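You operate a simulated robot arm through the tools that you are given. There is no shell and no other tool. Be economical: measure what you need, move in short steps, check, and stop when the job is done.

The job below is to be done with a simulated two-armed robot. You get a single attempt, and the scene is never put back.

TASK
Swap the unit that the fault log names for the spare.
Fine: failed unit into the return nest, spare latched in its bay, wait for its green lamp.

It is judged by the outcome, as a careful person would: the job done as asked, and still so three seconds after it is handed in. It fails if anything else is knocked over, pushed out of place, dropped, spilled or broken.

THE ROBOT
Two 7-joint arms with three-finger grippers on one trunk, on a base that drives. Base frame: it is fixed to the floor where the robot stands at the start and does not move with it; the origin is under the middle of the robot, x ahead of it, y to its left, z up. Readings come in m, rad, newtons and seconds.
The left shoulder is at the start at [0.03, 0.124, 1.083], the right one opposite. With the tool pointing down near the work surface each hand reaches from about 0.1 to 0.78 m from the robot's upright axis, wherever it stands, measured 20 degrees to its own side. Places, roughly: return nest [0.7, -0.5, 1]; spare nest [0.7, -0.5, 0.9]. Payload 2.2 kg a hand.
The tool frame of a hand sits at the grasp point between the pads (the TCP): z along the fingers, y along the line on which they close. The tips reach 0.028 m beyond it. The gripper opens to 0.102 m. The gripper's body begins 0.071 m behind the TCP.
Orientation is that of the tool frame in the base frame, as a unit quaternion [w, x, y, z]. With the fingers straight down and closing along the base's y, the tool's x points along the base's -x, its y along +y and its z along -z.

THE INTERFACE
- The arms move only by the tool drive_tool. It takes "left_motion", "right_motion" or both (then of equal length, played together; a hand with none holds still); each is a list of rows, each a list of 7 numbers: the shift along the base's x, y, z in units of 50 mm (1.0 is 50 mm), then the turn, a rotation vector about the base's x, y, z in units of 8 degrees (1.0 is 8 degrees), then the finger opening in m, from 0 to 0.102. In form: [[x, y, z, ax, ay, az, grip], ...]. A call has 1 to 10 rows; each row shifts and turns the commanded pose from where the row before left it. A call with a number of a shift or a turn outside -1 to 1 is refused whole. Each row takes 0.2 s and may step no farther than 0.05 m and 0.15 rad from the row before; otherwise, or with a gripper value out of range, the whole call is refused. Where a pose cannot be reached the arm comes as near as it can. A force on the tool above 40 N (or 10 N above the force at the start of the call, whichever is more), or a blocked arm, ends the call early, and 0.2 s more pass. The fingers move at their own pace and stop on an object; they squeeze with about 35 N. The grip force told is the motor's: it shows also when the fingers shut on nothing. Time passes only in rows, and 0.2 s behind the last, so rows that do not move let the fingers close. It gives the time, the measured TCP pose, the force on the tool (base axes), the opening and the grip force at its end, in the units of the frame above (readings bear some noise), with the torque about the TCP (base axes, N m) and any sound that the robot's microphone picked up.
- Cameras (640 x 400 px; columns grow to the right, rows downward): "scene" is now at [0.0427, -0.019, 1.7957]; the picture's right is [-0.25, -0.97, 0.00], its down [-0.76, 0.19, -0.62] and it looks along [0.60, -0.16, -0.78] (base axes); focal length 249 px, centre (320, 200). "left" rides on the left gripper at [0.072, 0.038, -0.086] in its tool frame; the picture's right is [-0.46, 0.89, 0.00], its down [-0.60, -0.32, -0.73] and it looks along [-0.65, -0.34, 0.68] (tool axes); focal length 256 px, centre (320, 200). "right" rides on the right gripper at [0.069, 0.044, -0.086] in its tool frame; the picture's right is [-0.53, 0.85, 0.00], its down [-0.58, -0.36, -0.73] and it looks along [-0.62, -0.39, 0.68] (tool axes); focal length 256 px, centre (320, 200). There is no depth. A picture from a camera that has moved, and an enlarged one, comes with that camera's place and axes in the base frame and with its lens.
- capture(camera): a new picture of that camera. It takes no simulated time.
- lift_body(by): slides the trunk up (or, below 0, down) by that many m; the arms and the scene camera ride with it, the base frame stays. It gives what a move gives, with no picture.
- drive_base(legs): drives the robot by 1 to 6 legs, each [ahead, left, turn to the left] in m, m and rad, along the robot's own axes; the way and the turn of a leg run together, so that a leg with both is an arc; at most 1.5 m and 3.142 rad a leg. The arms and the cameras ride along, it lands a little off, and it stops where it bumps. It gives what a move gives.
- pan_tilt(pan, tilt): turns the head with the scene camera to pan (to the left, within 2.496 rad either way) and tilt (down, from -0.506 to 1.204), counted from straight ahead of the robot. It gives what a move gives.
- close_up(camera, box): a new picture of the part [left, top, right, bottom] of that camera's present view, enlarged. It takes no simulated time.
- finish_job(): hands the job in; it is judged then, once.

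Work in short steps. Places have to be worked out from the pictures, the camera data and where the tool is seen: move nearer, look again, correct. Check each grasp and each placing, and mend what went wrong. You have 120 turns and 88 pictures in all, those below and enlarged ones among them. Open the grippers and draw the arms clear of the work before you hand the job in, unless the task says otherwise; then end with one line.

The tools are called by a JSON object that holds its "method" and its "body". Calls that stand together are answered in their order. drive_tool: Moves the arms, as the interface text tells. Its arguments: {"type":"object","properties":{"left_motion":{"type":"array","items":{"type":"array","items":{"type":"number"}}},"right_motion":{"type":"array","items":{"type":"array","items":{"type":"number"}}}},"required":[]} The other tools are called the same way: lift_body (by) slides the trunk up or down; drive_base (legs) drives the base; pan_tilt (pan, tilt) turns the head that bears the scene camera; capture (camera) takes a picture; close_up (camera, box) takes an enlarged picture of a part of a camera's view; finish_job () hands the job in.

At the start:

```text
t: 0.0
left_tcp_pos: [0.4925, -0.019, 1.2982]
left_tool_rot: [-0.001, 0.0, 1.0, 0.0]
left_ft_force: [0.4, 0.2, -0.2]
left_wrist_torque: [-0.01, 0.03, 0.0]
left_grip_width: 0.1023
left_grasp_force: 0.1
right_tcp_pos: [0.3395, -0.36, 1.3462]
right_tool_rot: [0.0, 0.0, 1.0, 0.001]
right_ft_force: [-0.3, 0.1, 0.7]
right_wrist_torque: [-0.01, 0.0, -0.02]
right_grip_width: 0.1018
right_grasp_force: 0.0
trunk travel left (down, up): [-0.325, 0.215]
robot x, y, heading: [0.003, -0.0017, -0.001]
head pan, tilt: [-0.251, 0.897]
```

scene: 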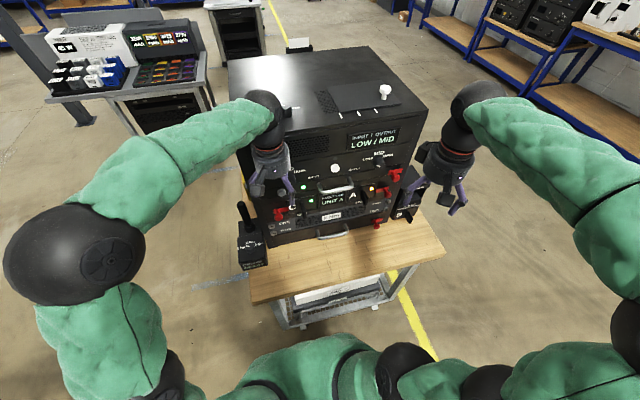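
right: 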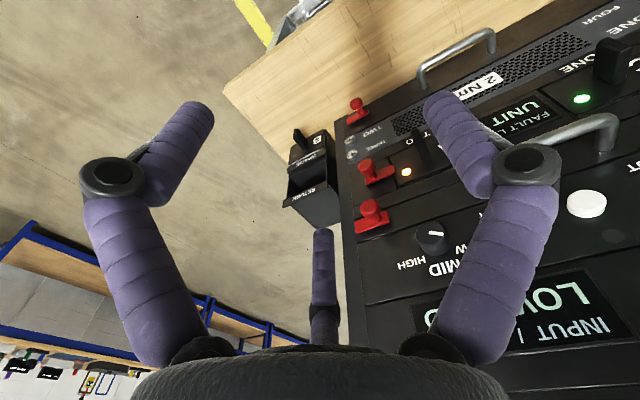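
left: 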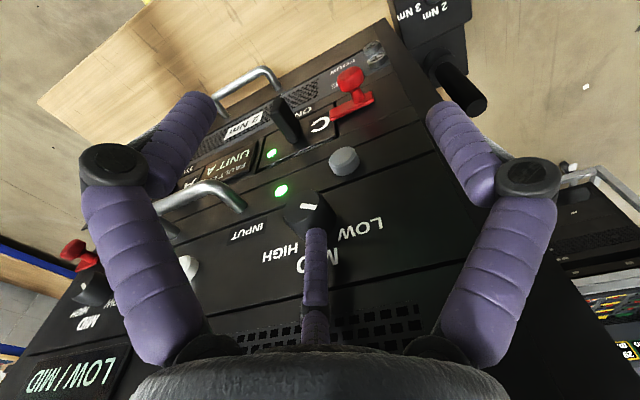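

The scene shows a rack with a front panel, and displays that I can't read yet. I'll take an enlarged view of the front first.

{"method": "close_up", "body": {"camera": "scene", "box": [220, 110, 460, 280]}}

{"method": "close_up", "body": {"camera": "right", "box": [280, 0, 640, 350]}}

{"method": "close_up", "body": {"camera": "left", "box": [60, 0, 500, 340]}}

```text
2.35 times, centred on (340, 195) of scene
camera zoom: at [0.0427, -0.019, 1.7957], right [-0.25, -0.97, 0.0], down [-0.76, 0.19, -0.62], along [0.6, -0.16, -0.78], focal length 586 px, centre (273, 212)
```

zoom: 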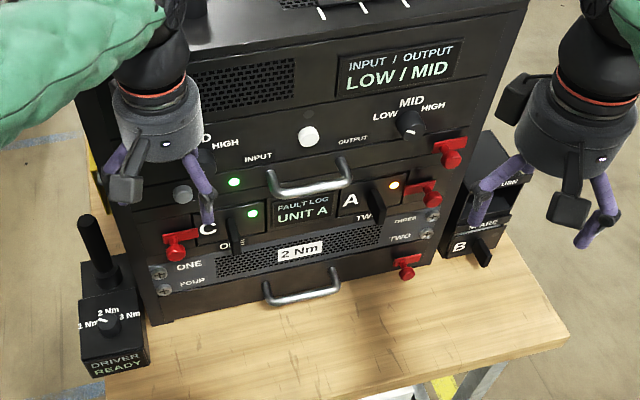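

```text
1.14 times, centred on (460, 175) of right
camera zoom: at [0.2691, -0.3169, 1.4336], right [0.53, 0.85, 0.0], down [0.58, -0.36, 0.73], along [0.62, -0.39, -0.68], focal length 293 px, centre (160, 229)
```

zoom: 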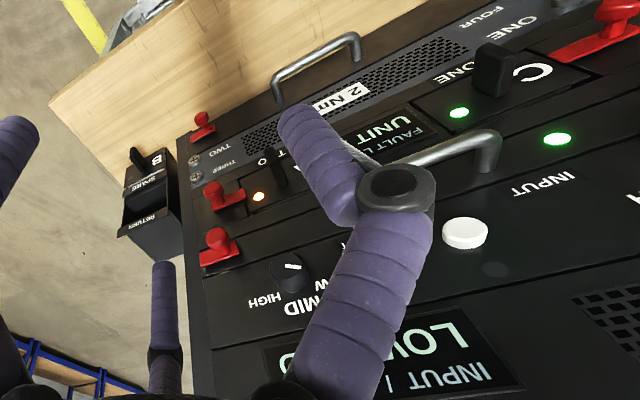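

```text
1.18 times, centred on (280, 170) of left
camera zoom: at [0.4219, 0.019, 1.3856], right [0.46, 0.89, 0.0], down [0.6, -0.32, 0.73], along [0.65, -0.34, -0.68], focal length 301 px, centre (367, 235)
```

zoom: 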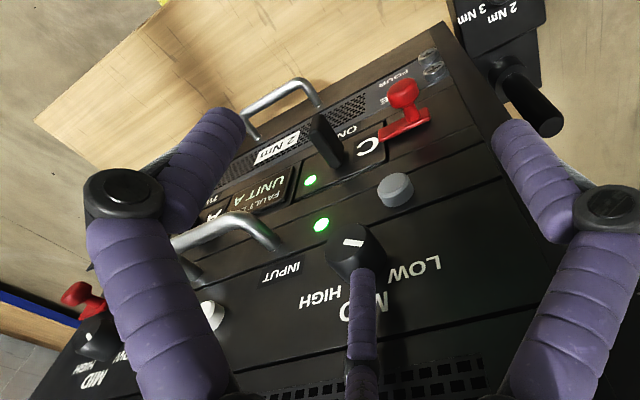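

The fault log names UNIT A, the right-hand bay with the amber lamp, and the spare B sits in a holder to the right. I'll pull both hands back to clear the view.

{"method": "drive_tool", "body": {"left_motion": [[-1, 0.7, 0, 0, 0, 0, 0.1], [-1, 0.7, 0, 0, 0, 0, 0.1], [-1, 0.7, 0, 0, 0, 0, 0.1], [-1, 0.7, 0, 0, 0, 0, 0.1]], "right_motion": [[-0.6, -0.7, 0, 0, 0, 0, 0.1], [-0.6, -0.7, 0, 0, 0, 0, 0.1], [-0.6, -0.7, 0, 0, 0, 0, 0.1], [-0.6, -0.7, 0, 0, 0, 0, 0.1]]}}

{"method": "capture", "body": {"camera": "scene"}}

{"method": "close_up", "body": {"camera": "scene", "box": [320, 150, 440, 225]}}

```text
refused: row 1 steps farther than a row can; nothing moved
```

```text
81 pictures are left
camera scene: at [0.0427, -0.019, 1.7957], right [-0.25, -0.97, 0.0], down [-0.76, 0.19, -0.62], along [0.6, -0.16, -0.78], focal length 249 px, centre (320, 200)
```

scene: 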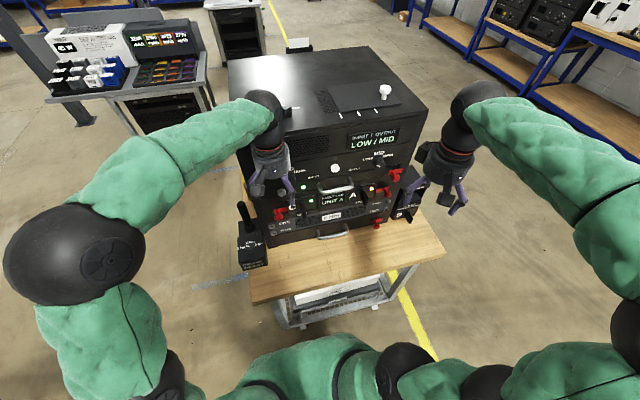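

```text
5.33 times, centred on (380, 188) of scene
camera zoom: at [0.0427, -0.019, 1.7957], right [-0.25, -0.97, 0.0], down [-0.76, 0.19, -0.62], along [0.6, -0.16, -0.78], focal length 1328 px, centre (0, 267)
```

zoom: 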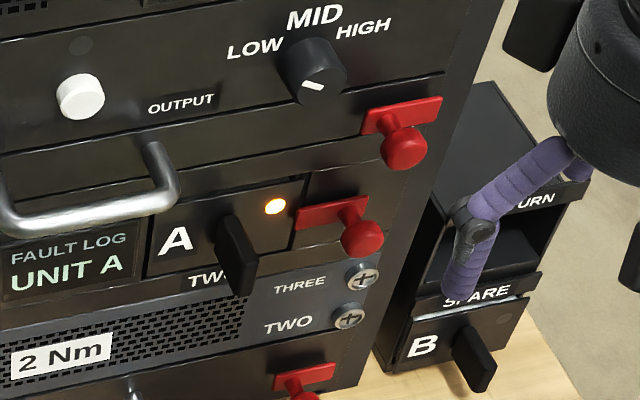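

The row step exceeded the limit, so I'll repeat the move with smaller rows.

{"method": "drive_tool", "body": {"left_motion": [[-0.8, 0.5, 0, 0, 0, 0, 0.1], [-0.8, 0.5, 0, 0, 0, 0, 0.1], [-0.8, 0.5, 0, 0, 0, 0, 0.1], [-0.8, 0.5, 0, 0, 0, 0, 0.1]], "right_motion": [[-0.4, -0.8, 0, 0, 0, 0, 0.1], [-0.4, -0.8, 0, 0, 0, 0, 0.1], [-0.4, -0.8, 0, 0, 0, 0, 0.1], [-0.4, -0.8, 0, 0, 0, 0, 0.1]]}}

{"method": "close_up", "body": {"camera": "scene", "box": [230, 120, 470, 270]}}

{"method": "close_up", "body": {"camera": "scene", "box": [360, 150, 440, 230]}}

```text
t: 1.0
left_tcp_pos: [0.3308, 0.0812, 1.2983]
left_tool_rot: [0.001, 0.001, 1.0, 0.0]
left_ft_force: [-0.6, 0.3, -0.5]
left_wrist_torque: [-0.02, -0.02, 0.04]
left_grip_width: 0.1
left_grasp_force: 0.1
right_tcp_pos: [0.2547, -0.519, 1.3476]
right_tool_rot: [0.001, 0.0, 1.0, -0.001]
right_ft_force: [-0.9, -0.8, 0.3]
right_wrist_torque: [0.0, -0.02, 0.01]
right_grip_width: 0.0999
right_grasp_force: 0.0
trunk travel left (down, up): [-0.325, 0.215]
robot x, y, heading: [0.003, -0.0008, 0.004]
head pan, tilt: [-0.251, 0.897]
```

```text
2.67 times, centred on (350, 195) of scene
camera zoom: at [0.0402, -0.0186, 1.7958], right [-0.25, -0.97, 0.0], down [-0.76, 0.19, -0.62], along [0.6, -0.16, -0.78], focal length 664 px, centre (240, 213)
```

zoom: 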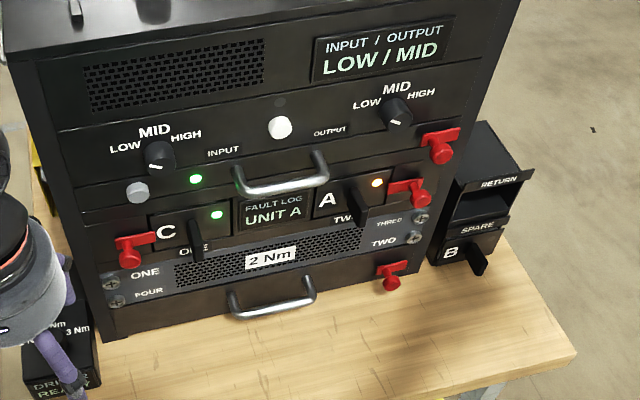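

```text
5.00 times, centred on (400, 190) of scene
camera zoom: at [0.0402, -0.0186, 1.7958], right [-0.25, -0.97, 0.0], down [-0.76, 0.19, -0.62], along [0.6, -0.16, -0.78], focal length 1245 px, centre (-80, 250)
```

zoom: 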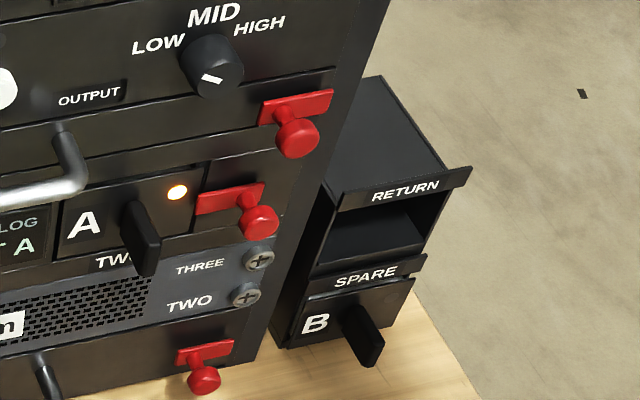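

From two views I triangulate the lamp of A at about (0.555, -0.341, 1.138), with the panel facing -x. I'll pitch the right hand forward so it points at the panel.

{"method": "drive_tool", "body": {"right_motion": [[0.2, 0.3, -0.3, 0, -1, 0, 0.1], [0.2, 0.3, -0.3, 0, -1, 0, 0.1], [0.2, 0.3, -0.3, 0, -1, 0, 0.1], [0.2, 0.3, -0.3, 0, -1, 0, 0.1], [0.2, 0.3, -0.3, 0, -1, 0, 0.1], [0.2, 0.3, -0.3, 0, -1, 0, 0.1], [0.2, 0.3, -0.3, 0, -1, 0, 0.1], [0.2, 0.3, -0.3, 0, -1, 0, 0.1]]}}

{"method": "capture", "body": {"camera": "right"}}

```text
t: 2.8
left_tcp_pos: [0.333, 0.0809, 1.298]
left_tool_rot: [0.0, 0.0, 1.0, 0.0]
left_ft_force: [0.2, 0.4, 0.2]
left_wrist_torque: [0.0, 0.0, 0.04]
left_grip_width: 0.0998
left_grasp_force: 0.1
right_tcp_pos: [0.34, -0.4007, 1.2258]
right_tool_rot: [0.529, 0.0, 0.848, 0.002]
right_ft_force: [-0.7, -0.3, 0.3]
right_wrist_torque: [0.07, 0.01, -0.01]
right_grip_width: 0.0998
right_grasp_force: 0.0
trunk travel left (down, up): [-0.325, 0.215]
robot x, y, heading: [-0.0023, -0.0016, 0.001]
head pan, tilt: [-0.251, 0.897]
```

```text
77 pictures are left
camera right: at [0.2316, -0.3576, 1.2027], right [0.23, 0.84, 0.48], down [-0.4, -0.37, 0.84], along [0.88, -0.39, 0.25], focal length 256 px, centre (320, 200)
```

right: 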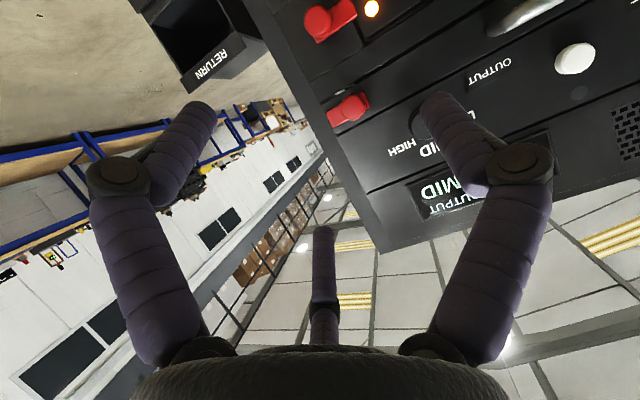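

The camera now looks up from below the hand. I'll finish the pitch and start rolling the wrist so that the camera ends up above the hand.

{"method": "drive_tool", "body": {"right_motion": [[0, 0, 0, 0, -1, 0, 0.1], [0, 0, 0, 0, -1, 0, 0.1], [0, 0, 0, 0, -1, 0, 0.1], [0, 0, 0, 0, -0.25, 0, 0.1], [0, 0, 0, 1, 0, 0, 0.1], [0, 0, 0, 1, 0, 0, 0.1], [0, 0, 0, 1, 0, 0, 0.1], [0, 0, 0, 1, 0, 0, 0.1], [0, 0, 0, 1, 0, 0, 0.1], [0, 0, 0, 1, 0, 0, 0.1]]}}

{"method": "drive_tool", "body": {"right_motion": [[0, 0, 0, 1, 0, 0, 0.1], [0, 0, 0, 1, 0, 0, 0.1], [0, 0, 0, 1, 0, 0, 0.1], [0, 0, 0, 1, 0, 0, 0.1], [0, 0, 0, 1, 0, 0, 0.1], [0, 0, 0, 1, 0, 0, 0.1]]}}

```text
t: 5.0
left_tcp_pos: [0.3332, 0.0807, 1.2969]
left_tool_rot: [0.0, -0.001, 1.0, 0.001]
left_ft_force: [-0.4, 0.5, 0.0]
left_wrist_torque: [-0.02, -0.03, 0.0]
left_grip_width: 0.0999
left_grasp_force: 0.1
right_tcp_pos: [0.3391, -0.4006, 1.2267]
right_tool_rot: [0.645, 0.288, 0.645, 0.289]
right_ft_force: [0.3, -0.2, -0.1]
right_wrist_torque: [-0.01, -0.03, 0.01]
right_grip_width: 0.0997
right_grasp_force: 0.0
trunk travel left (down, up): [-0.325, 0.215]
robot x, y, heading: [0.0037, -0.0004, -0.001]
head pan, tilt: [-0.251, 0.897]
```

```text
t: 6.4
left_tcp_pos: [0.3334, 0.0809, 1.2974]
left_tool_rot: [0.001, 0.0, 1.0, 0.0]
left_ft_force: [0.0, -0.1, -0.3]
left_wrist_torque: [0.01, 0.0, -0.02]
left_grip_width: 0.1001
left_grasp_force: 0.0
right_tcp_pos: [0.3384, -0.3999, 1.2276]
right_tool_rot: [0.472, 0.526, 0.473, 0.526]
right_ft_force: [-0.5, 0.4, -0.5]
right_wrist_torque: [-0.03, -0.01, 0.0]
right_grip_width: 0.1
right_grasp_force: 0.0
trunk travel left (down, up): [-0.325, 0.215]
robot x, y, heading: [0.0014, -0.0039, 0.001]
head pan, tilt: [-0.251, 0.897]
```

The roll is about 96° and works freely, so I'll continue it to 180° (another 10.5 units).

{"method": "drive_tool", "body": {"right_motion": [[0, 0, 0, 1, 0, 0, 0.1], [0, 0, 0, 1, 0, 0, 0.1], [0, 0, 0, 1, 0, 0, 0.1], [0, 0, 0, 1, 0, 0, 0.1], [0, 0, 0, 1, 0, 0, 0.1], [0, 0, 0, 1, 0, 0, 0.1], [0, 0, 0, 1, 0, 0, 0.1], [0, 0, 0, 1, 0, 0, 0.1], [0, 0, 0, 1, 0, 0, 0.1], [0, 0, 0, 1, 0, 0, 0.1]]}}

{"method": "capture", "body": {"camera": "right"}}

```text
t: 8.6
left_tcp_pos: [0.3339, 0.0818, 1.2974]
left_tool_rot: [0.0, 0.0, 1.0, 0.0]
left_ft_force: [-0.2, -0.1, 0.0]
left_wrist_torque: [0.02, -0.03, 0.01]
left_grip_width: 0.0997
left_grasp_force: 0.1
right_tcp_pos: [0.3377, -0.3995, 1.2267]
right_tool_rot: [0.025, 0.707, 0.024, 0.707]
right_ft_force: [0.5, 0.7, -0.5]
right_wrist_torque: [-0.02, 0.04, 0.04]
right_grip_width: 0.1001
right_grasp_force: 0.0
trunk travel left (down, up): [-0.325, 0.215]
robot x, y, heading: [-0.0006, -0.0026, 0.002]
head pan, tilt: [-0.251, 0.897]
```

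```text
76 pictures are left
camera right: at [0.252, -0.4389, 1.2993], right [0.0, -0.88, -0.48], down [-0.73, 0.32, -0.6], along [0.68, 0.35, -0.64], focal length 256 px, centre (320, 200)
```

right: 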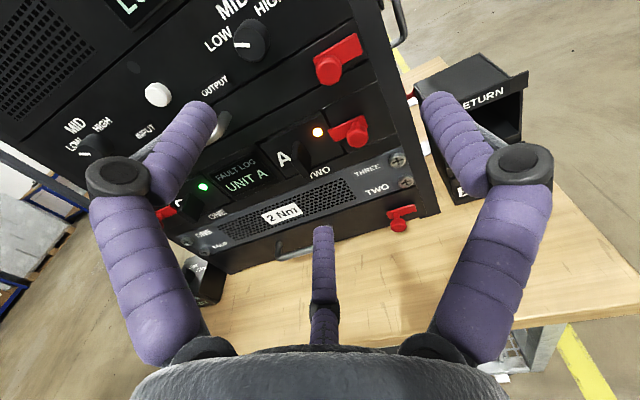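

The view is good now, with the camera above the hand. I'll zoom in on A and its latch, and on the nests.

{"method": "close_up", "body": {"camera": "right", "box": [220, 80, 420, 205]}}

{"method": "close_up", "body": {"camera": "right", "box": [400, 50, 560, 210]}}

```text
3.20 times, centred on (320, 142) of right
camera zoom: at [0.252, -0.4389, 1.2993], right [0.0, -0.88, -0.48], down [-0.73, 0.32, -0.6], along [0.68, 0.35, -0.64], focal length 819 px, centre (320, 384)
```

zoom: 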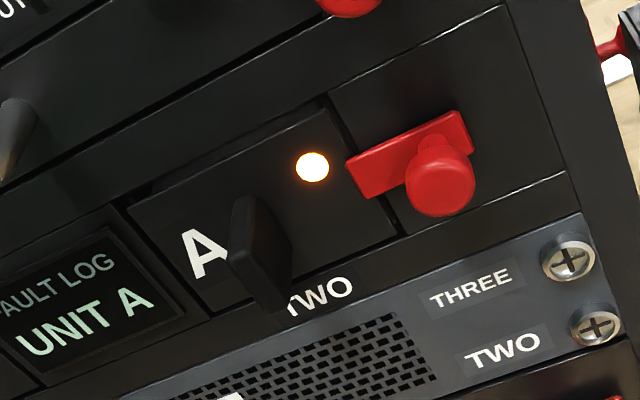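

```text
2.50 times, centred on (480, 130) of right
camera zoom: at [0.252, -0.4389, 1.2993], right [0.0, -0.88, -0.48], down [-0.73, 0.32, -0.6], along [0.68, 0.35, -0.64], focal length 640 px, centre (-80, 375)
```

zoom: 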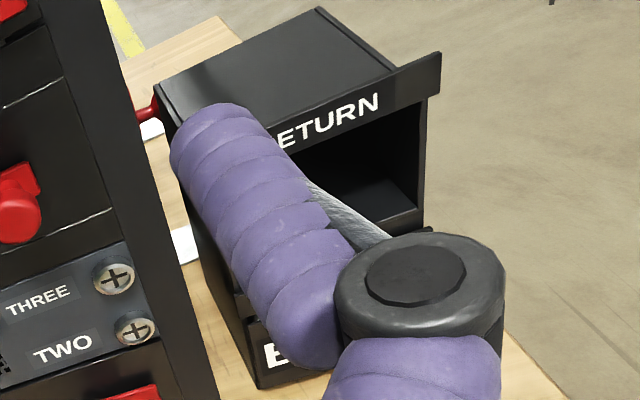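

The red latch has a plate overlapping A's right edge and a knob with its head at about (0.522, -0.395, 1.125). A's fin is near (0.52, -0.317, 1.125). I'll bring the right hand in front of the latch knob.

{"method": "drive_tool", "body": {"right_motion": [[0.5, 0.03, -0.67, 0.5, 0, 0, 0.06], [0.5, 0.03, -0.67, 0, 0, 0, 0.06], [0.5, 0.03, -0.67, 0, 0, 0, 0.06]]}}

{"method": "capture", "body": {"camera": "right"}}

{"method": "close_up", "body": {"camera": "scene", "box": [320, 130, 440, 210]}}

```text
t: 9.4
left_tcp_pos: [0.3345, 0.0806, 1.2979]
left_tool_rot: [0.0, 0.0, 1.0, 0.001]
left_ft_force: [0.6, 0.1, 0.5]
left_wrist_torque: [0.03, 0.01, -0.03]
left_grip_width: 0.1
left_grasp_force: 0.1
right_tcp_pos: [0.4148, -0.3959, 1.1237]
right_tool_rot: [0.0, 0.708, -0.001, 0.706]
right_ft_force: [0.2, -0.1, 0.2]
right_wrist_torque: [0.0, 0.0, 0.03]
right_grip_width: 0.0599
right_grasp_force: 0.0
trunk travel left (down, up): [-0.325, 0.215]
robot x, y, heading: [-0.0005, -0.0037, 0.004]
head pan, tilt: [-0.251, 0.897]
```

```text
73 pictures are left
camera right: at [0.3283, -0.4405, 1.1945], right [0.0, -0.85, -0.53], down [-0.73, 0.37, -0.58], along [0.68, 0.39, -0.62], focal length 256 px, centre (320, 200)
```

right: 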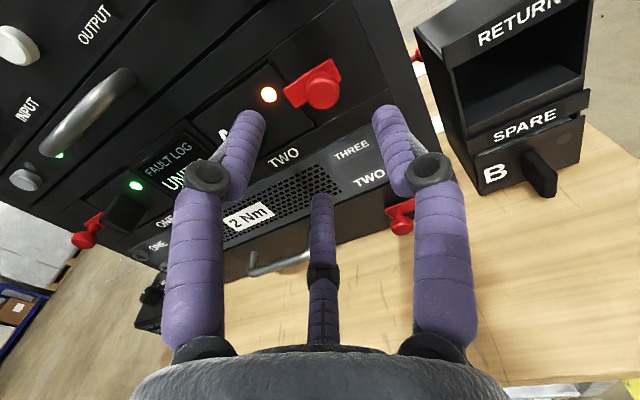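

```text
5.00 times, centred on (380, 170) of scene
camera zoom: at [0.0443, -0.0203, 1.7956], right [-0.25, -0.97, 0.0], down [-0.76, 0.2, -0.62], along [0.6, -0.15, -0.78], focal length 1245 px, centre (20, 350)
```

zoom: 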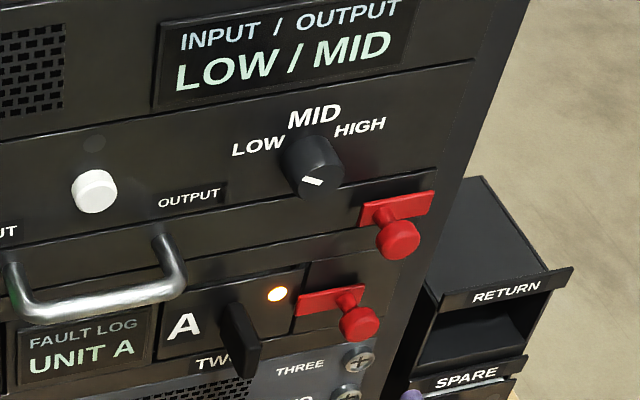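

The knob's ray confirms it at about (0.522, -0.396, 1.121). I'll advance over the knob with the fingers open.

{"method": "drive_tool", "body": {"right_motion": [[0.6, 0, -0.05, 0, 0, 0, 0.06], [0.6, 0, 0, 0, 0, 0, 0.06], [0.6, 0, 0, 0, 0, 0, 0.06]]}}

{"method": "capture", "body": {"camera": "right"}}

```text
t: 10.2
left_tcp_pos: [0.333, 0.0817, 1.2978]
left_tool_rot: [0.0, 0.0, 1.0, -0.001]
left_ft_force: [0.6, -0.1, 0.4]
left_wrist_torque: [0.01, 0.06, 0.02]
left_grip_width: 0.1
left_grasp_force: 0.0
right_tcp_pos: [0.5043, -0.3941, 1.1216]
right_tool_rot: [0.0, 0.707, 0.0, 0.707]
right_ft_force: [0.2, 0.2, -1.1]
right_wrist_torque: [-0.02, -0.02, -0.01]
right_grip_width: 0.0598
right_grasp_force: 0.1
trunk travel left (down, up): [-0.325, 0.215]
robot x, y, heading: [-0.0026, 0.0016, 0.003]
head pan, tilt: [-0.251, 0.897]
```

```text
71 pictures are left
camera right: at [0.4182, -0.4384, 1.1927], right [0.0, -0.85, -0.53], down [-0.73, 0.36, -0.58], along [0.68, 0.39, -0.62], focal length 256 px, centre (320, 200)
```

right: 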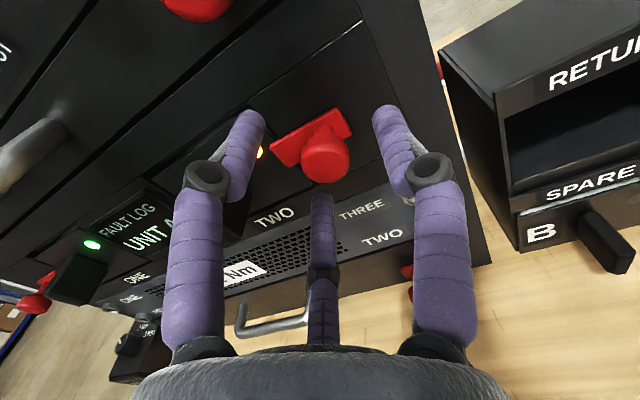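

The fingers straddle the knob without contact. I'll close on it.

{"method": "drive_tool", "body": {"right_motion": [[0.1, 0, 0, 0, 0, 0, 0.03], [0, 0, 0, 0, 0, 0, 0.01], [0, 0, 0, 0, 0, 0, 0.01]]}}

{"method": "capture", "body": {"camera": "right"}}

```text
t: 11.0
left_tcp_pos: [0.3329, 0.0812, 1.2978]
left_tool_rot: [0.0, 0.0, 1.0, 0.0]
left_ft_force: [-0.4, 0.5, -0.5]
left_wrist_torque: [-0.03, -0.01, -0.01]
left_grip_width: 0.1002
left_grasp_force: 0.1
right_tcp_pos: [0.5072, -0.3936, 1.1204]
right_tool_rot: [-0.002, 0.709, -0.001, 0.705]
right_ft_force: [-10.2, 3.5, -17.2]
right_wrist_torque: [0.16, 0.28, 0.32]
right_grip_width: 0.0294
right_grasp_force: 45.4
trunk travel left (down, up): [-0.325, 0.215]
robot x, y, heading: [0.0022, -0.0002, -0.003]
head pan, tilt: [-0.251, 0.897]
```

```text
70 pictures are left
camera right: at [0.4207, -0.4383, 1.1906], right [0.0, -0.84, -0.54], down [-0.73, 0.37, -0.57], along [0.68, 0.39, -0.62], focal length 256 px, centre (320, 200)
```

right: 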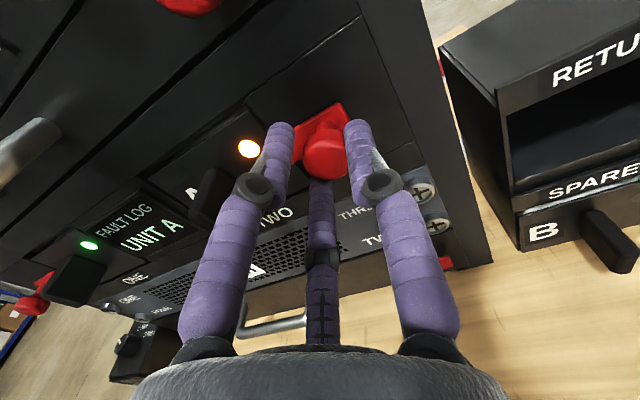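

The knob is gripped, with a 17 N vertical load on the hand. I'll zoom in to see how the latch sits.

{"method": "close_up", "body": {"camera": "right", "box": [220, 70, 460, 220]}}

{"method": "close_up", "body": {"camera": "scene", "box": [340, 150, 420, 200]}}

```text
2.67 times, centred on (340, 145) of right
camera zoom: at [0.4207, -0.4383, 1.1906], right [0.0, -0.84, -0.54], down [-0.73, 0.37, -0.57], along [0.68, 0.39, -0.62], focal length 683 px, centre (267, 347)
```

zoom: 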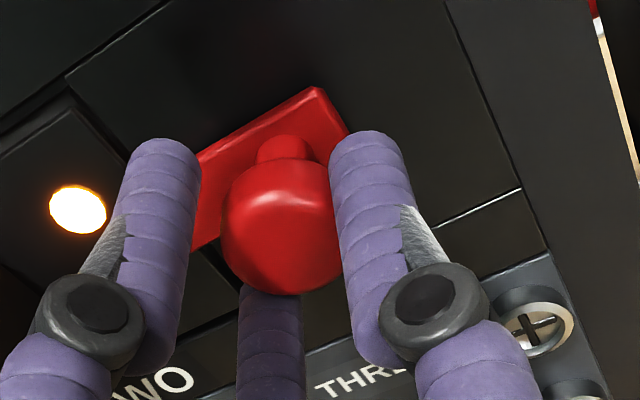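

```text
8.00 times, centred on (380, 175) of scene
camera zoom: at [0.0423, -0.0195, 1.7955], right [-0.25, -0.97, 0.0], down [-0.76, 0.2, -0.62], along [0.6, -0.15, -0.78], focal length 1991 px, centre (-160, 400)
```

zoom: 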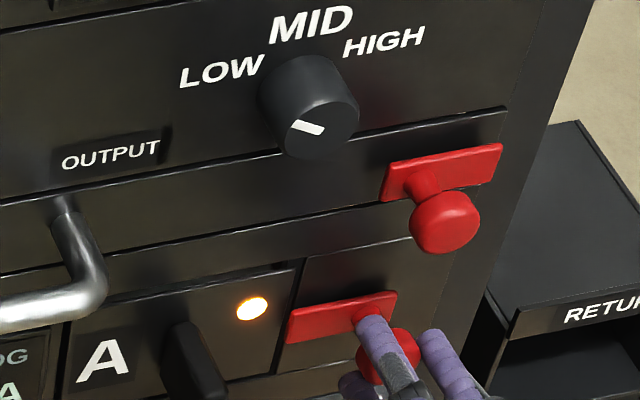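

The latch is unmoved, the grip is sound, and the plate still overlaps A's edge. I'll try sliding it gently to the right (-y), watching the force.

{"method": "drive_tool", "body": {"right_motion": [[0, -0.1, 0, 0, 0, 0, 0.01], [0, -0.1, 0, 0, 0, 0, 0.01], [0, -0.1, 0, 0, 0, 0, 0.01]]}}

{"method": "close_up", "body": {"camera": "scene", "box": [340, 150, 420, 200]}}

```text
t: 11.8
left_tcp_pos: [0.333, 0.0796, 1.2974]
left_tool_rot: [0.0, 0.0, 1.0, 0.001]
left_ft_force: [-0.1, -1.2, 0.4]
left_wrist_torque: [0.01, -0.01, 0.03]
left_grip_width: 0.1001
left_grasp_force: 0.1
right_tcp_pos: [0.5067, -0.4127, 1.1205]
right_tool_rot: [-0.001, 0.71, -0.002, 0.704]
right_ft_force: [-17.4, -1.4, -31.1]
right_wrist_torque: [0.06, 0.35, 0.22]
right_grip_width: 0.0296
right_grasp_force: 45.4
trunk travel left (down, up): [-0.325, 0.215]
robot x, y, heading: [-0.0039, 0.0014, -0.002]
head pan, tilt: [-0.251, 0.897]
```

```text
8.00 times, centred on (380, 175) of scene
camera zoom: at [0.0423, -0.0218, 1.7955], right [-0.25, -0.97, 0.0], down [-0.76, 0.2, -0.62], along [0.6, -0.15, -0.78], focal length 1991 px, centre (-160, 400)
```

zoom: 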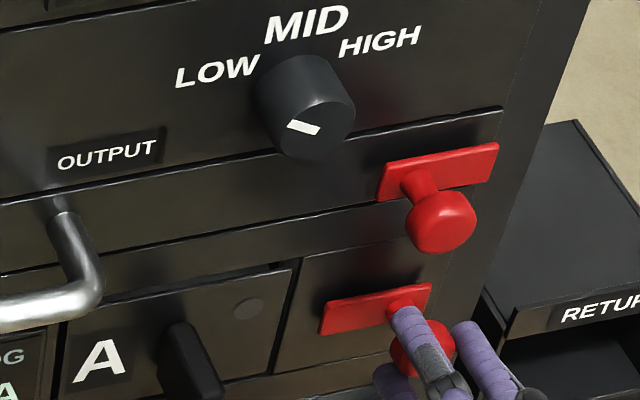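

The latch slid about 19 mm and cleared A, and the lamp went off. I'll release the knob and back out.

{"method": "drive_tool", "body": {"right_motion": [[0, 0, 0, 0, 0, 0, 0.06], [0, 0, 0, 0, 0, 0, 0.06], [-0.9, 0, 0, 0, 0, 0, 0.06], [-0.9, 0, 0, 0, 0, 0, 0.06]]}}

{"method": "capture", "body": {"camera": "right"}}

{"method": "close_up", "body": {"camera": "scene", "box": [320, 150, 440, 225]}}

```text
t: 12.8
left_tcp_pos: [0.3325, 0.0803, 1.298]
left_tool_rot: [0.0, 0.0, 1.0, 0.0]
left_ft_force: [0.5, -0.3, -0.1]
left_wrist_torque: [0.01, -0.02, 0.03]
left_grip_width: 0.0998
left_grasp_force: 0.1
right_tcp_pos: [0.4184, -0.4114, 1.1232]
right_tool_rot: [0.0, 0.706, 0.001, 0.708]
right_ft_force: [0.2, 0.4, 0.4]
right_wrist_torque: [-0.03, 0.01, 0.01]
right_grip_width: 0.0603
right_grasp_force: 0.2
trunk travel left (down, up): [-0.325, 0.215]
robot x, y, heading: [0.0017, -0.0005, 0.002]
head pan, tilt: [-0.251, 0.897]
```

```text
66 pictures are left
camera right: at [0.3323, -0.4553, 1.1935], right [0.0, -0.85, -0.53], down [-0.73, 0.36, -0.58], along [0.68, 0.39, -0.62], focal length 256 px, centre (320, 200)
```

right: 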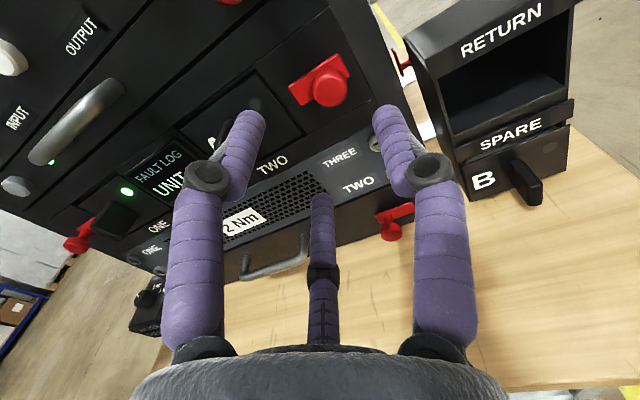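

```text
5.33 times, centred on (380, 188) of scene
camera zoom: at [0.0419, -0.0191, 1.7957], right [-0.25, -0.97, 0.0], down [-0.76, 0.19, -0.62], along [0.6, -0.15, -0.78], focal length 1328 px, centre (0, 267)
```

zoom: 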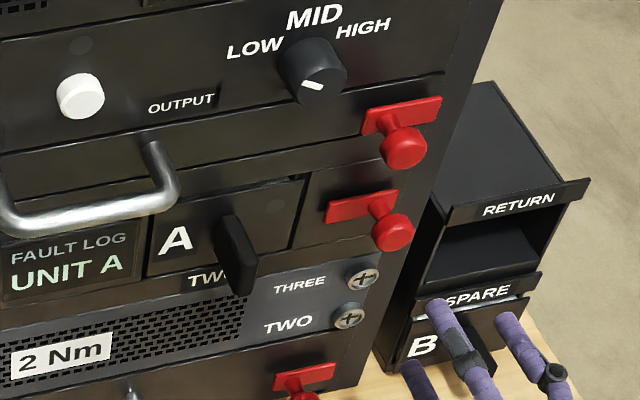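

The latch stays open. I'll now line the hand up in front of A's fin and look.

{"method": "drive_tool", "body": {"right_motion": [[0, 0.95, 0, 0, 0, 0, 0.06], [0, 0.95, 0, 0, 0, 0, 0.06]]}}

{"method": "capture", "body": {"camera": "right"}}

{"method": "close_up", "body": {"camera": "scene", "box": [330, 160, 400, 205]}}

```text
t: 13.4
left_tcp_pos: [0.3339, 0.0819, 1.2976]
left_tool_rot: [0.0, 0.0, 1.0, 0.0]
left_ft_force: [0.2, 0.0, -0.2]
left_wrist_torque: [0.01, 0.03, 0.01]
left_grip_width: 0.1
left_grasp_force: 0.2
right_tcp_pos: [0.4199, -0.3166, 1.1242]
right_tool_rot: [0.0, 0.707, 0.001, 0.707]
right_ft_force: [-0.5, 0.6, -0.1]
right_wrist_torque: [-0.02, 0.01, -0.01]
right_grip_width: 0.0602
right_grasp_force: 0.1
trunk travel left (down, up): [-0.325, 0.215]
robot x, y, heading: [0.0004, -0.0007, -0.003]
head pan, tilt: [-0.251, 0.897]
```

```text
64 pictures are left
camera right: at [0.3339, -0.3599, 1.1943], right [0.0, -0.85, -0.53], down [-0.73, 0.36, -0.58], along [0.68, 0.39, -0.62], focal length 256 px, centre (320, 200)
```

right: 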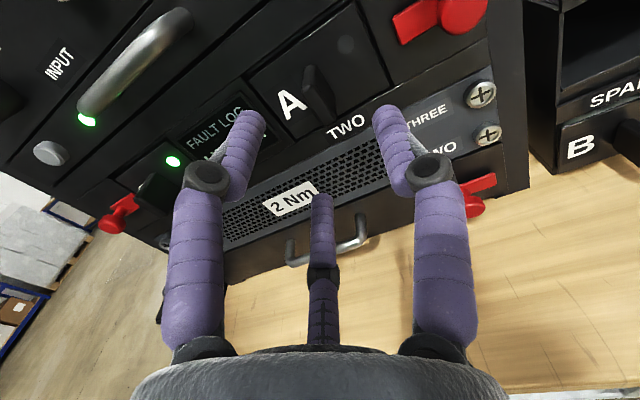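

```text
8.89 times, centred on (365, 182) of scene
camera zoom: at [0.0431, -0.0181, 1.7957], right [-0.25, -0.97, 0.0], down [-0.76, 0.19, -0.62], along [0.6, -0.16, -0.78], focal length 2213 px, centre (-80, 356)
```

zoom: 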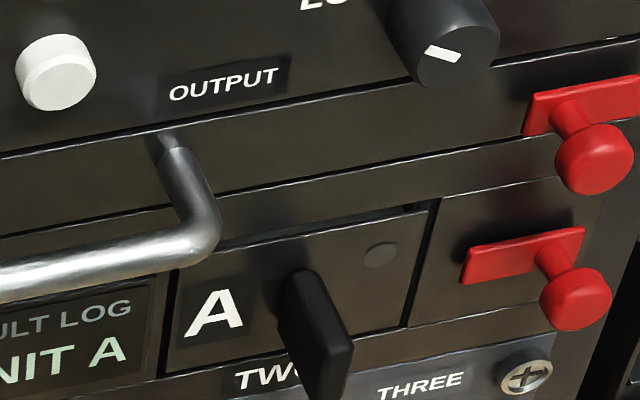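

The fin is centred at about y = -0.313, z = 1.12, with its front at x ≈ 0.515. I'll advance with a modest opening to straddle it.

{"method": "drive_tool", "body": {"right_motion": [[0.6, 0.05, -0.05, 0, 0, 0, 0.05], [0.6, 0, 0, 0, 0, 0, 0.05], [0.6, 0, 0, 0, 0, 0, 0.05]]}}

{"method": "capture", "body": {"camera": "right"}}

{"method": "close_up", "body": {"camera": "scene", "box": [320, 160, 400, 210]}}

```text
t: 14.2
left_tcp_pos: [0.3325, 0.0813, 1.2974]
left_tool_rot: [0.001, 0.0, 1.0, 0.0]
left_ft_force: [-0.3, 0.1, -0.8]
left_wrist_torque: [-0.02, 0.02, -0.01]
left_grip_width: 0.1002
left_grasp_force: 0.0
right_tcp_pos: [0.5058, -0.311, 1.1185]
right_tool_rot: [-0.003, 0.709, 0.0, 0.705]
right_ft_force: [-13.2, 7.0, -12.0]
right_wrist_torque: [0.16, 0.27, 0.23]
right_grip_width: 0.0683
right_grasp_force: 8.8
trunk travel left (down, up): [-0.325, 0.215]
robot x, y, heading: [-0.0023, -0.0003, -0.002]
head pan, tilt: [-0.251, 0.897]
```

```text
62 pictures are left
camera right: at [0.4196, -0.3558, 1.1888], right [0.0, -0.84, -0.54], down [-0.74, 0.36, -0.57], along [0.68, 0.39, -0.62], focal length 256 px, centre (320, 200)
```

right: 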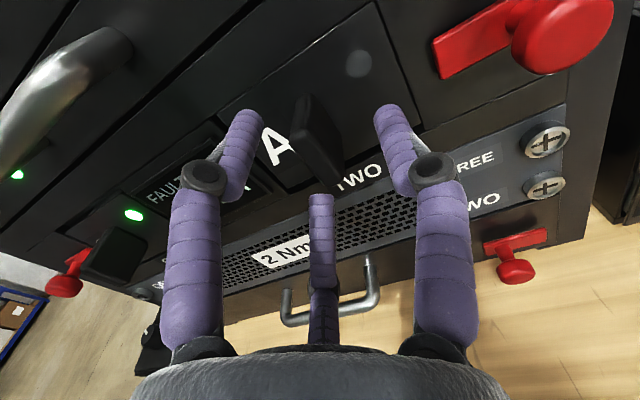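

```text
8.00 times, centred on (360, 185) of scene
camera zoom: at [0.0399, -0.018, 1.7956], right [-0.25, -0.97, 0.0], down [-0.76, 0.19, -0.62], along [0.6, -0.16, -0.78], focal length 1991 px, centre (0, 320)
```

zoom: 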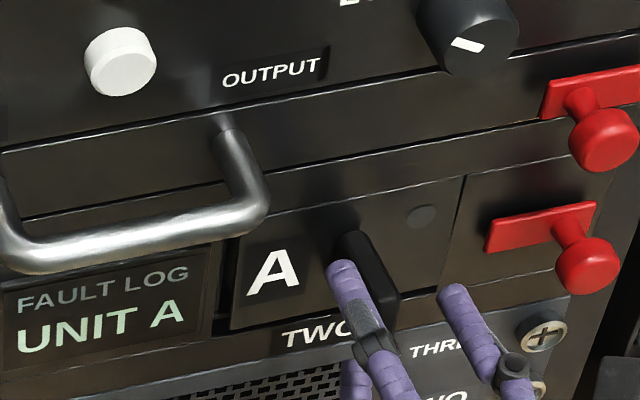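

There's contact: the left fingers rub the fin's left face. The hand is visibly three-fingered, so the free gap sits off-centre to the right. I'll back out, open more, shift 10 mm left and advance again.

{"method": "drive_tool", "body": {"right_motion": [[-0.7, 0, 0, 0, 0, 0, 0.07], [0, 0.2, 0.05, 0, 0, 0, 0.07], [0.4, 0, 0, 0, 0, 0, 0.07], [0.4, 0, 0, 0, 0, 0, 0.07]]}}

{"method": "close_up", "body": {"camera": "scene", "box": [320, 160, 400, 210]}}

```text
t: 15.2
left_tcp_pos: [0.3341, 0.0817, 1.2971]
left_tool_rot: [0.0, 0.0, 1.0, 0.0]
left_ft_force: [0.8, -0.1, 0.5]
left_wrist_torque: [0.01, 0.0, -0.01]
left_grip_width: 0.0999
left_grasp_force: 0.0
right_tcp_pos: [0.5144, -0.3034, 1.1228]
right_tool_rot: [0.001, 0.707, -0.001, 0.707]
right_ft_force: [-0.1, 0.1, -0.4]
right_wrist_torque: [0.01, 0.01, -0.03]
right_grip_width: 0.07
right_grasp_force: 0.2
trunk travel left (down, up): [-0.325, 0.215]
robot x, y, heading: [-0.001, 0.0019, 0.002]
head pan, tilt: [-0.251, 0.897]
```

```text
8.00 times, centred on (360, 185) of scene
camera zoom: at [0.0435, -0.0186, 1.7957], right [-0.25, -0.97, 0.0], down [-0.76, 0.19, -0.62], along [0.6, -0.16, -0.78], focal length 1991 px, centre (0, 320)
```

zoom: 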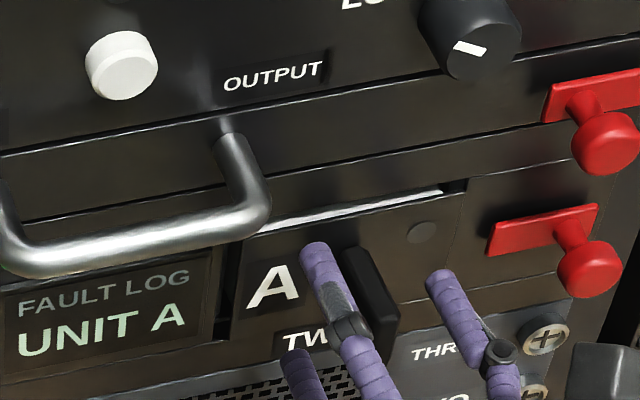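

The hand is free of force and straddles the fin, and module A was dragged out slightly, so it slides freely. I'll close on the fin.

{"method": "drive_tool", "body": {"right_motion": [[0, 0, 0, 0, 0, 0, 0.03], [0, 0, 0, 0, 0, 0, 0.0], [0, 0, 0, 0, 0, 0, 0.0], [0, 0, 0, 0, 0, 0, 0.0]]}}

{"method": "capture", "body": {"camera": "right"}}

{"method": "close_up", "body": {"camera": "scene", "box": [320, 160, 400, 210]}}

```text
t: 16.2
left_tcp_pos: [0.3338, 0.0811, 1.2976]
left_tool_rot: [-0.001, 0.0, 1.0, 0.0]
left_ft_force: [0.2, 1.1, -0.1]
left_wrist_torque: [-0.01, 0.01, 0.04]
left_grip_width: 0.1002
left_grasp_force: 0.1
right_tcp_pos: [0.5143, -0.3028, 1.1231]
right_tool_rot: [0.001, 0.707, -0.001, 0.707]
right_ft_force: [1.6, -2.1, 1.6]
right_wrist_torque: [0.27, -0.1, -0.24]
right_grip_width: 0.0222
right_grasp_force: 35.6
trunk travel left (down, up): [-0.325, 0.215]
robot x, y, heading: [0.0024, -0.0018, -0.001]
head pan, tilt: [-0.251, 0.897]
```

```text
59 pictures are left
camera right: at [0.4271, -0.3469, 1.1937], right [0.0, -0.85, -0.53], down [-0.73, 0.36, -0.58], along [0.68, 0.39, -0.62], focal length 256 px, centre (320, 200)
```

right: 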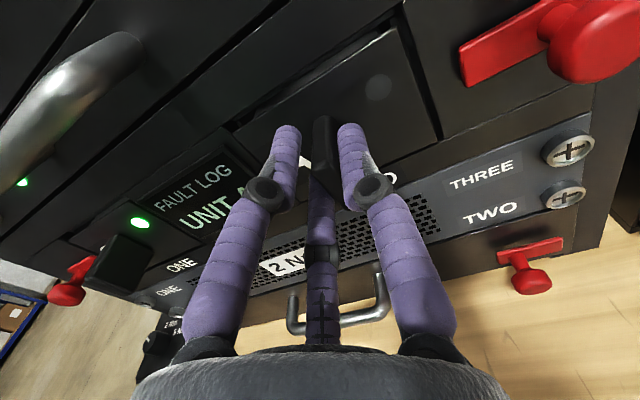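

```text
8.00 times, centred on (360, 185) of scene
camera zoom: at [0.0427, -0.0191, 1.7957], right [-0.25, -0.97, 0.0], down [-0.76, 0.19, -0.62], along [0.6, -0.16, -0.78], focal length 1991 px, centre (0, 320)
```

zoom: 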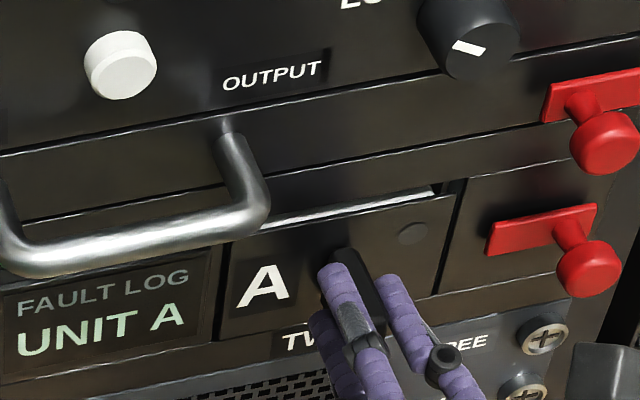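

The fin is gripped at 22 mm with 35 N. I'll pull straight back along -x, gently.

{"method": "drive_tool", "body": {"right_motion": [[-0.4, 0, 0, 0, 0, 0, 0.0], [-0.4, 0, 0, 0, 0, 0, 0.0], [-0.4, 0, 0, 0, 0, 0, 0.0]]}}

{"method": "close_up", "body": {"camera": "scene", "box": [300, 150, 420, 225]}}

```text
t: 17.0
left_tcp_pos: [0.3327, 0.0815, 1.2974]
left_tool_rot: [0.0, -0.001, 1.0, 0.0]
left_ft_force: [-0.3, 0.1, 0.8]
left_wrist_torque: [0.03, -0.04, 0.0]
left_grip_width: 0.1
left_grasp_force: 0.1
right_tcp_pos: [0.4536, -0.3037, 1.124]
right_tool_rot: [0.0, 0.707, -0.001, 0.707]
right_ft_force: [-0.5, -0.7, 2.8]
right_wrist_torque: [0.3, -0.39, -0.07]
right_grip_width: 0.0219
right_grasp_force: 34.7
trunk travel left (down, up): [-0.325, 0.215]
robot x, y, heading: [0.0028, 0.0039, -0.0]
head pan, tilt: [-0.251, 0.897]
```

```text
5.33 times, centred on (360, 188) of scene
camera zoom: at [0.0418, -0.0189, 1.7957], right [-0.25, -0.97, 0.0], down [-0.76, 0.19, -0.62], along [0.6, -0.16, -0.78], focal length 1328 px, centre (107, 267)
```

zoom: 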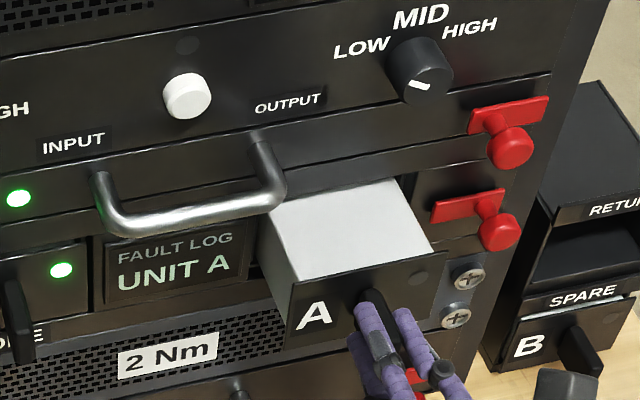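

A is sliding out cleanly. I'll keep pulling.

{"method": "drive_tool", "body": {"right_motion": [[-0.5, 0, 0, 0, 0, 0, 0.0], [-0.5, 0, 0, 0, 0, 0, 0.0], [-0.5, 0, 0, 0, 0, 0, 0.0], [-0.5, 0, 0, 0, 0, 0, 0.0]]}}

{"method": "close_up", "body": {"camera": "scene", "box": [280, 140, 460, 253]}}

{"method": "capture", "body": {"camera": "right"}}

```text
t: 18.0
left_tcp_pos: [0.3335, 0.0811, 1.2983]
left_tool_rot: [0.0, 0.0, 1.0, 0.0]
left_ft_force: [-0.3, -0.3, -0.4]
left_wrist_torque: [0.01, -0.02, 0.05]
left_grip_width: 0.0998
left_grasp_force: 0.0
right_tcp_pos: [0.3522, -0.3034, 1.1227]
right_tool_rot: [-0.001, 0.708, 0.0, 0.706]
right_ft_force: [-0.8, 0.7, -0.3]
right_wrist_torque: [0.04, 0.55, 0.01]
right_grip_width: 0.0193
right_grasp_force: 34.7
trunk travel left (down, up): [-0.325, 0.215]
robot x, y, heading: [-0.0002, 0.0009, 0.003]
head pan, tilt: [-0.251, 0.897]
```

```text
3.54 times, centred on (370, 196) of scene
camera zoom: at [0.0421, -0.0194, 1.7957], right [-0.25, -0.97, 0.0], down [-0.76, 0.19, -0.62], along [0.6, -0.15, -0.78], focal length 881 px, centre (143, 212)
```

zoom: 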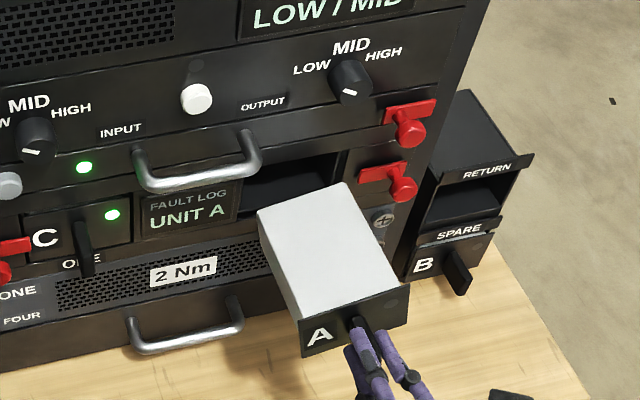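

```text
55 pictures are left
camera right: at [0.266, -0.3477, 1.1931], right [0.0, -0.84, -0.53], down [-0.73, 0.36, -0.58], along [0.68, 0.39, -0.62], focal length 256 px, centre (320, 200)
```

right: 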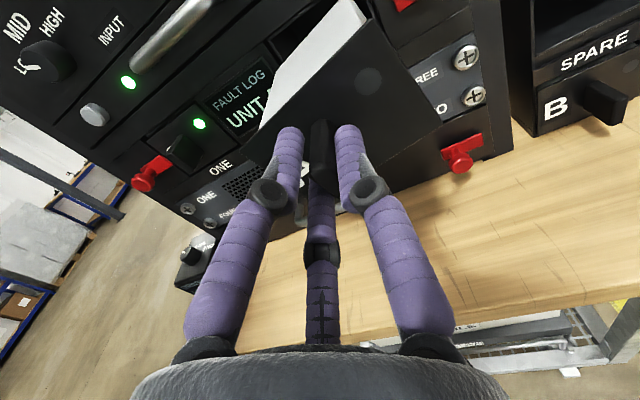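

A is fully out, but the module hangs rolled about 12° (right side high). I'll retract a little more, roll the hand by about +12° to level it, and shift right towards the nests.

{"method": "drive_tool", "body": {"right_motion": [[-0.7, 0, 0, 0.75, 0, 0, 0.0], [-0.3, 0, 0, 0.75, 0, 0, 0.0], [0, -0.8, 0, 0, 0, 0, 0.0], [0, -0.8, 0, 0, 0, 0, 0.0], [0, -0.8, 0, 0, 0, 0, 0.0], [0, -0.8, 0, 0, 0, 0, 0.0]]}}

{"method": "close_up", "body": {"camera": "scene", "box": [330, 150, 490, 250]}}

{"method": "capture", "body": {"camera": "right"}}

```text
t: 19.4
left_tcp_pos: [0.3328, 0.0788, 1.2978]
left_tool_rot: [0.0, 0.0, 1.0, 0.002]
left_ft_force: [0.3, -0.2, 0.2]
left_wrist_torque: [0.01, 0.0, 0.03]
left_grip_width: 0.1001
left_grasp_force: 0.1
right_tcp_pos: [0.3048, -0.467, 1.1225]
right_tool_rot: [-0.075, 0.703, -0.074, 0.703]
right_ft_force: [-0.4, -0.1, 0.4]
right_wrist_torque: [0.02, 0.48, 0.01]
right_grip_width: 0.0192
right_grasp_force: 34.9
trunk travel left (down, up): [-0.325, 0.215]
robot x, y, heading: [0.0015, 0.0002, 0.004]
head pan, tilt: [-0.251, 0.897]
```

```text
4.00 times, centred on (410, 200) of scene
camera zoom: at [0.0428, -0.0208, 1.7956], right [-0.25, -0.97, 0.0], down [-0.76, 0.2, -0.62], along [0.6, -0.15, -0.78], focal length 996 px, centre (-40, 200)
```

zoom: 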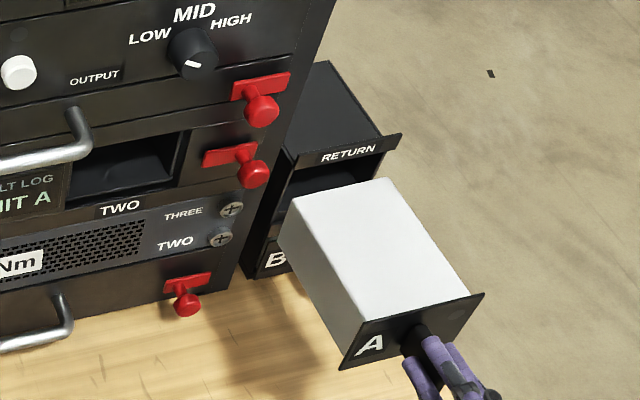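

```text
53 pictures are left
camera right: at [0.2172, -0.5238, 1.1827], right [0.0, -0.71, -0.7], down [-0.73, 0.48, -0.49], along [0.68, 0.51, -0.52], focal length 256 px, centre (320, 200)
```

right: 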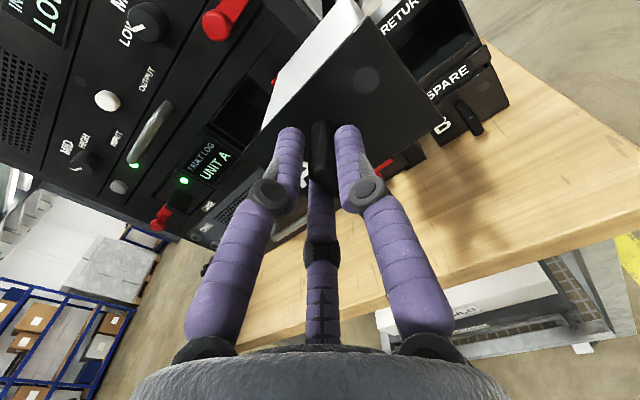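

The module is now level, with its plate front about 45 mm ahead of the TCP. I put the return opening at about y = -0.48 to -0.58 and z = 1.00 to 1.08. I'll move in front of it and look again.

{"method": "drive_tool", "body": {"right_motion": [[0, -0.6, -0.4, 0, 0, 0, 0.0], [0, -0.6, -0.4, 0, 0, 0, 0.0], [0, 0, -0.8, 0, 0, 0, 0.0]]}}

{"method": "close_up", "body": {"camera": "scene", "box": [370, 150, 466, 210]}}

{"method": "capture", "body": {"camera": "left"}}

```text
t: 20.2
left_tcp_pos: [0.3335, 0.0795, 1.2973]
left_tool_rot: [0.0, 0.001, 1.0, 0.001]
left_ft_force: [0.2, -0.5, 0.6]
left_wrist_torque: [0.0, 0.01, -0.01]
left_grip_width: 0.0997
left_grasp_force: 0.1
right_tcp_pos: [0.3042, -0.5246, 1.0425]
right_tool_rot: [-0.074, 0.704, -0.073, 0.703]
right_ft_force: [0.2, -1.3, -0.1]
right_wrist_torque: [0.0, 0.53, 0.01]
right_grip_width: 0.0188
right_grasp_force: 34.7
trunk travel left (down, up): [-0.325, 0.215]
robot x, y, heading: [-0.0028, 0.0014, 0.002]
head pan, tilt: [-0.251, 0.897]
```

```text
6.67 times, centred on (418, 180) of scene
camera zoom: at [0.0434, -0.021, 1.7956], right [-0.25, -0.97, 0.0], down [-0.76, 0.2, -0.62], along [0.6, -0.15, -0.78], focal length 1660 px, centre (-333, 333)
```

zoom: 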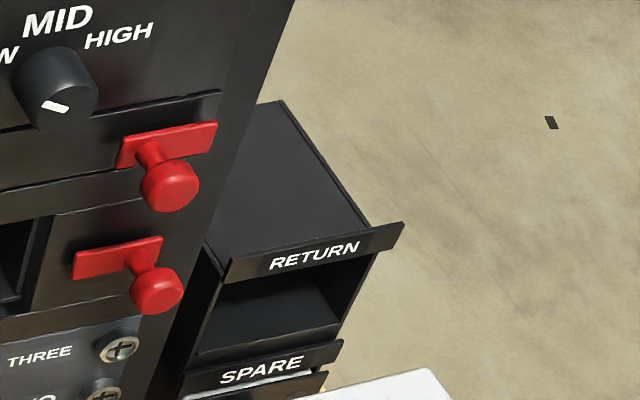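

```text
51 pictures are left
camera left: at [0.2618, 0.1174, 1.3847], right [0.47, 0.89, 0.0], down [0.6, -0.32, 0.73], along [0.65, -0.34, -0.68], focal length 256 px, centre (320, 200)
```

left: 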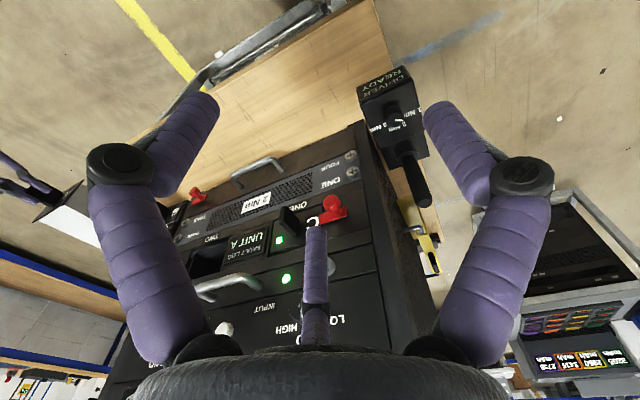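

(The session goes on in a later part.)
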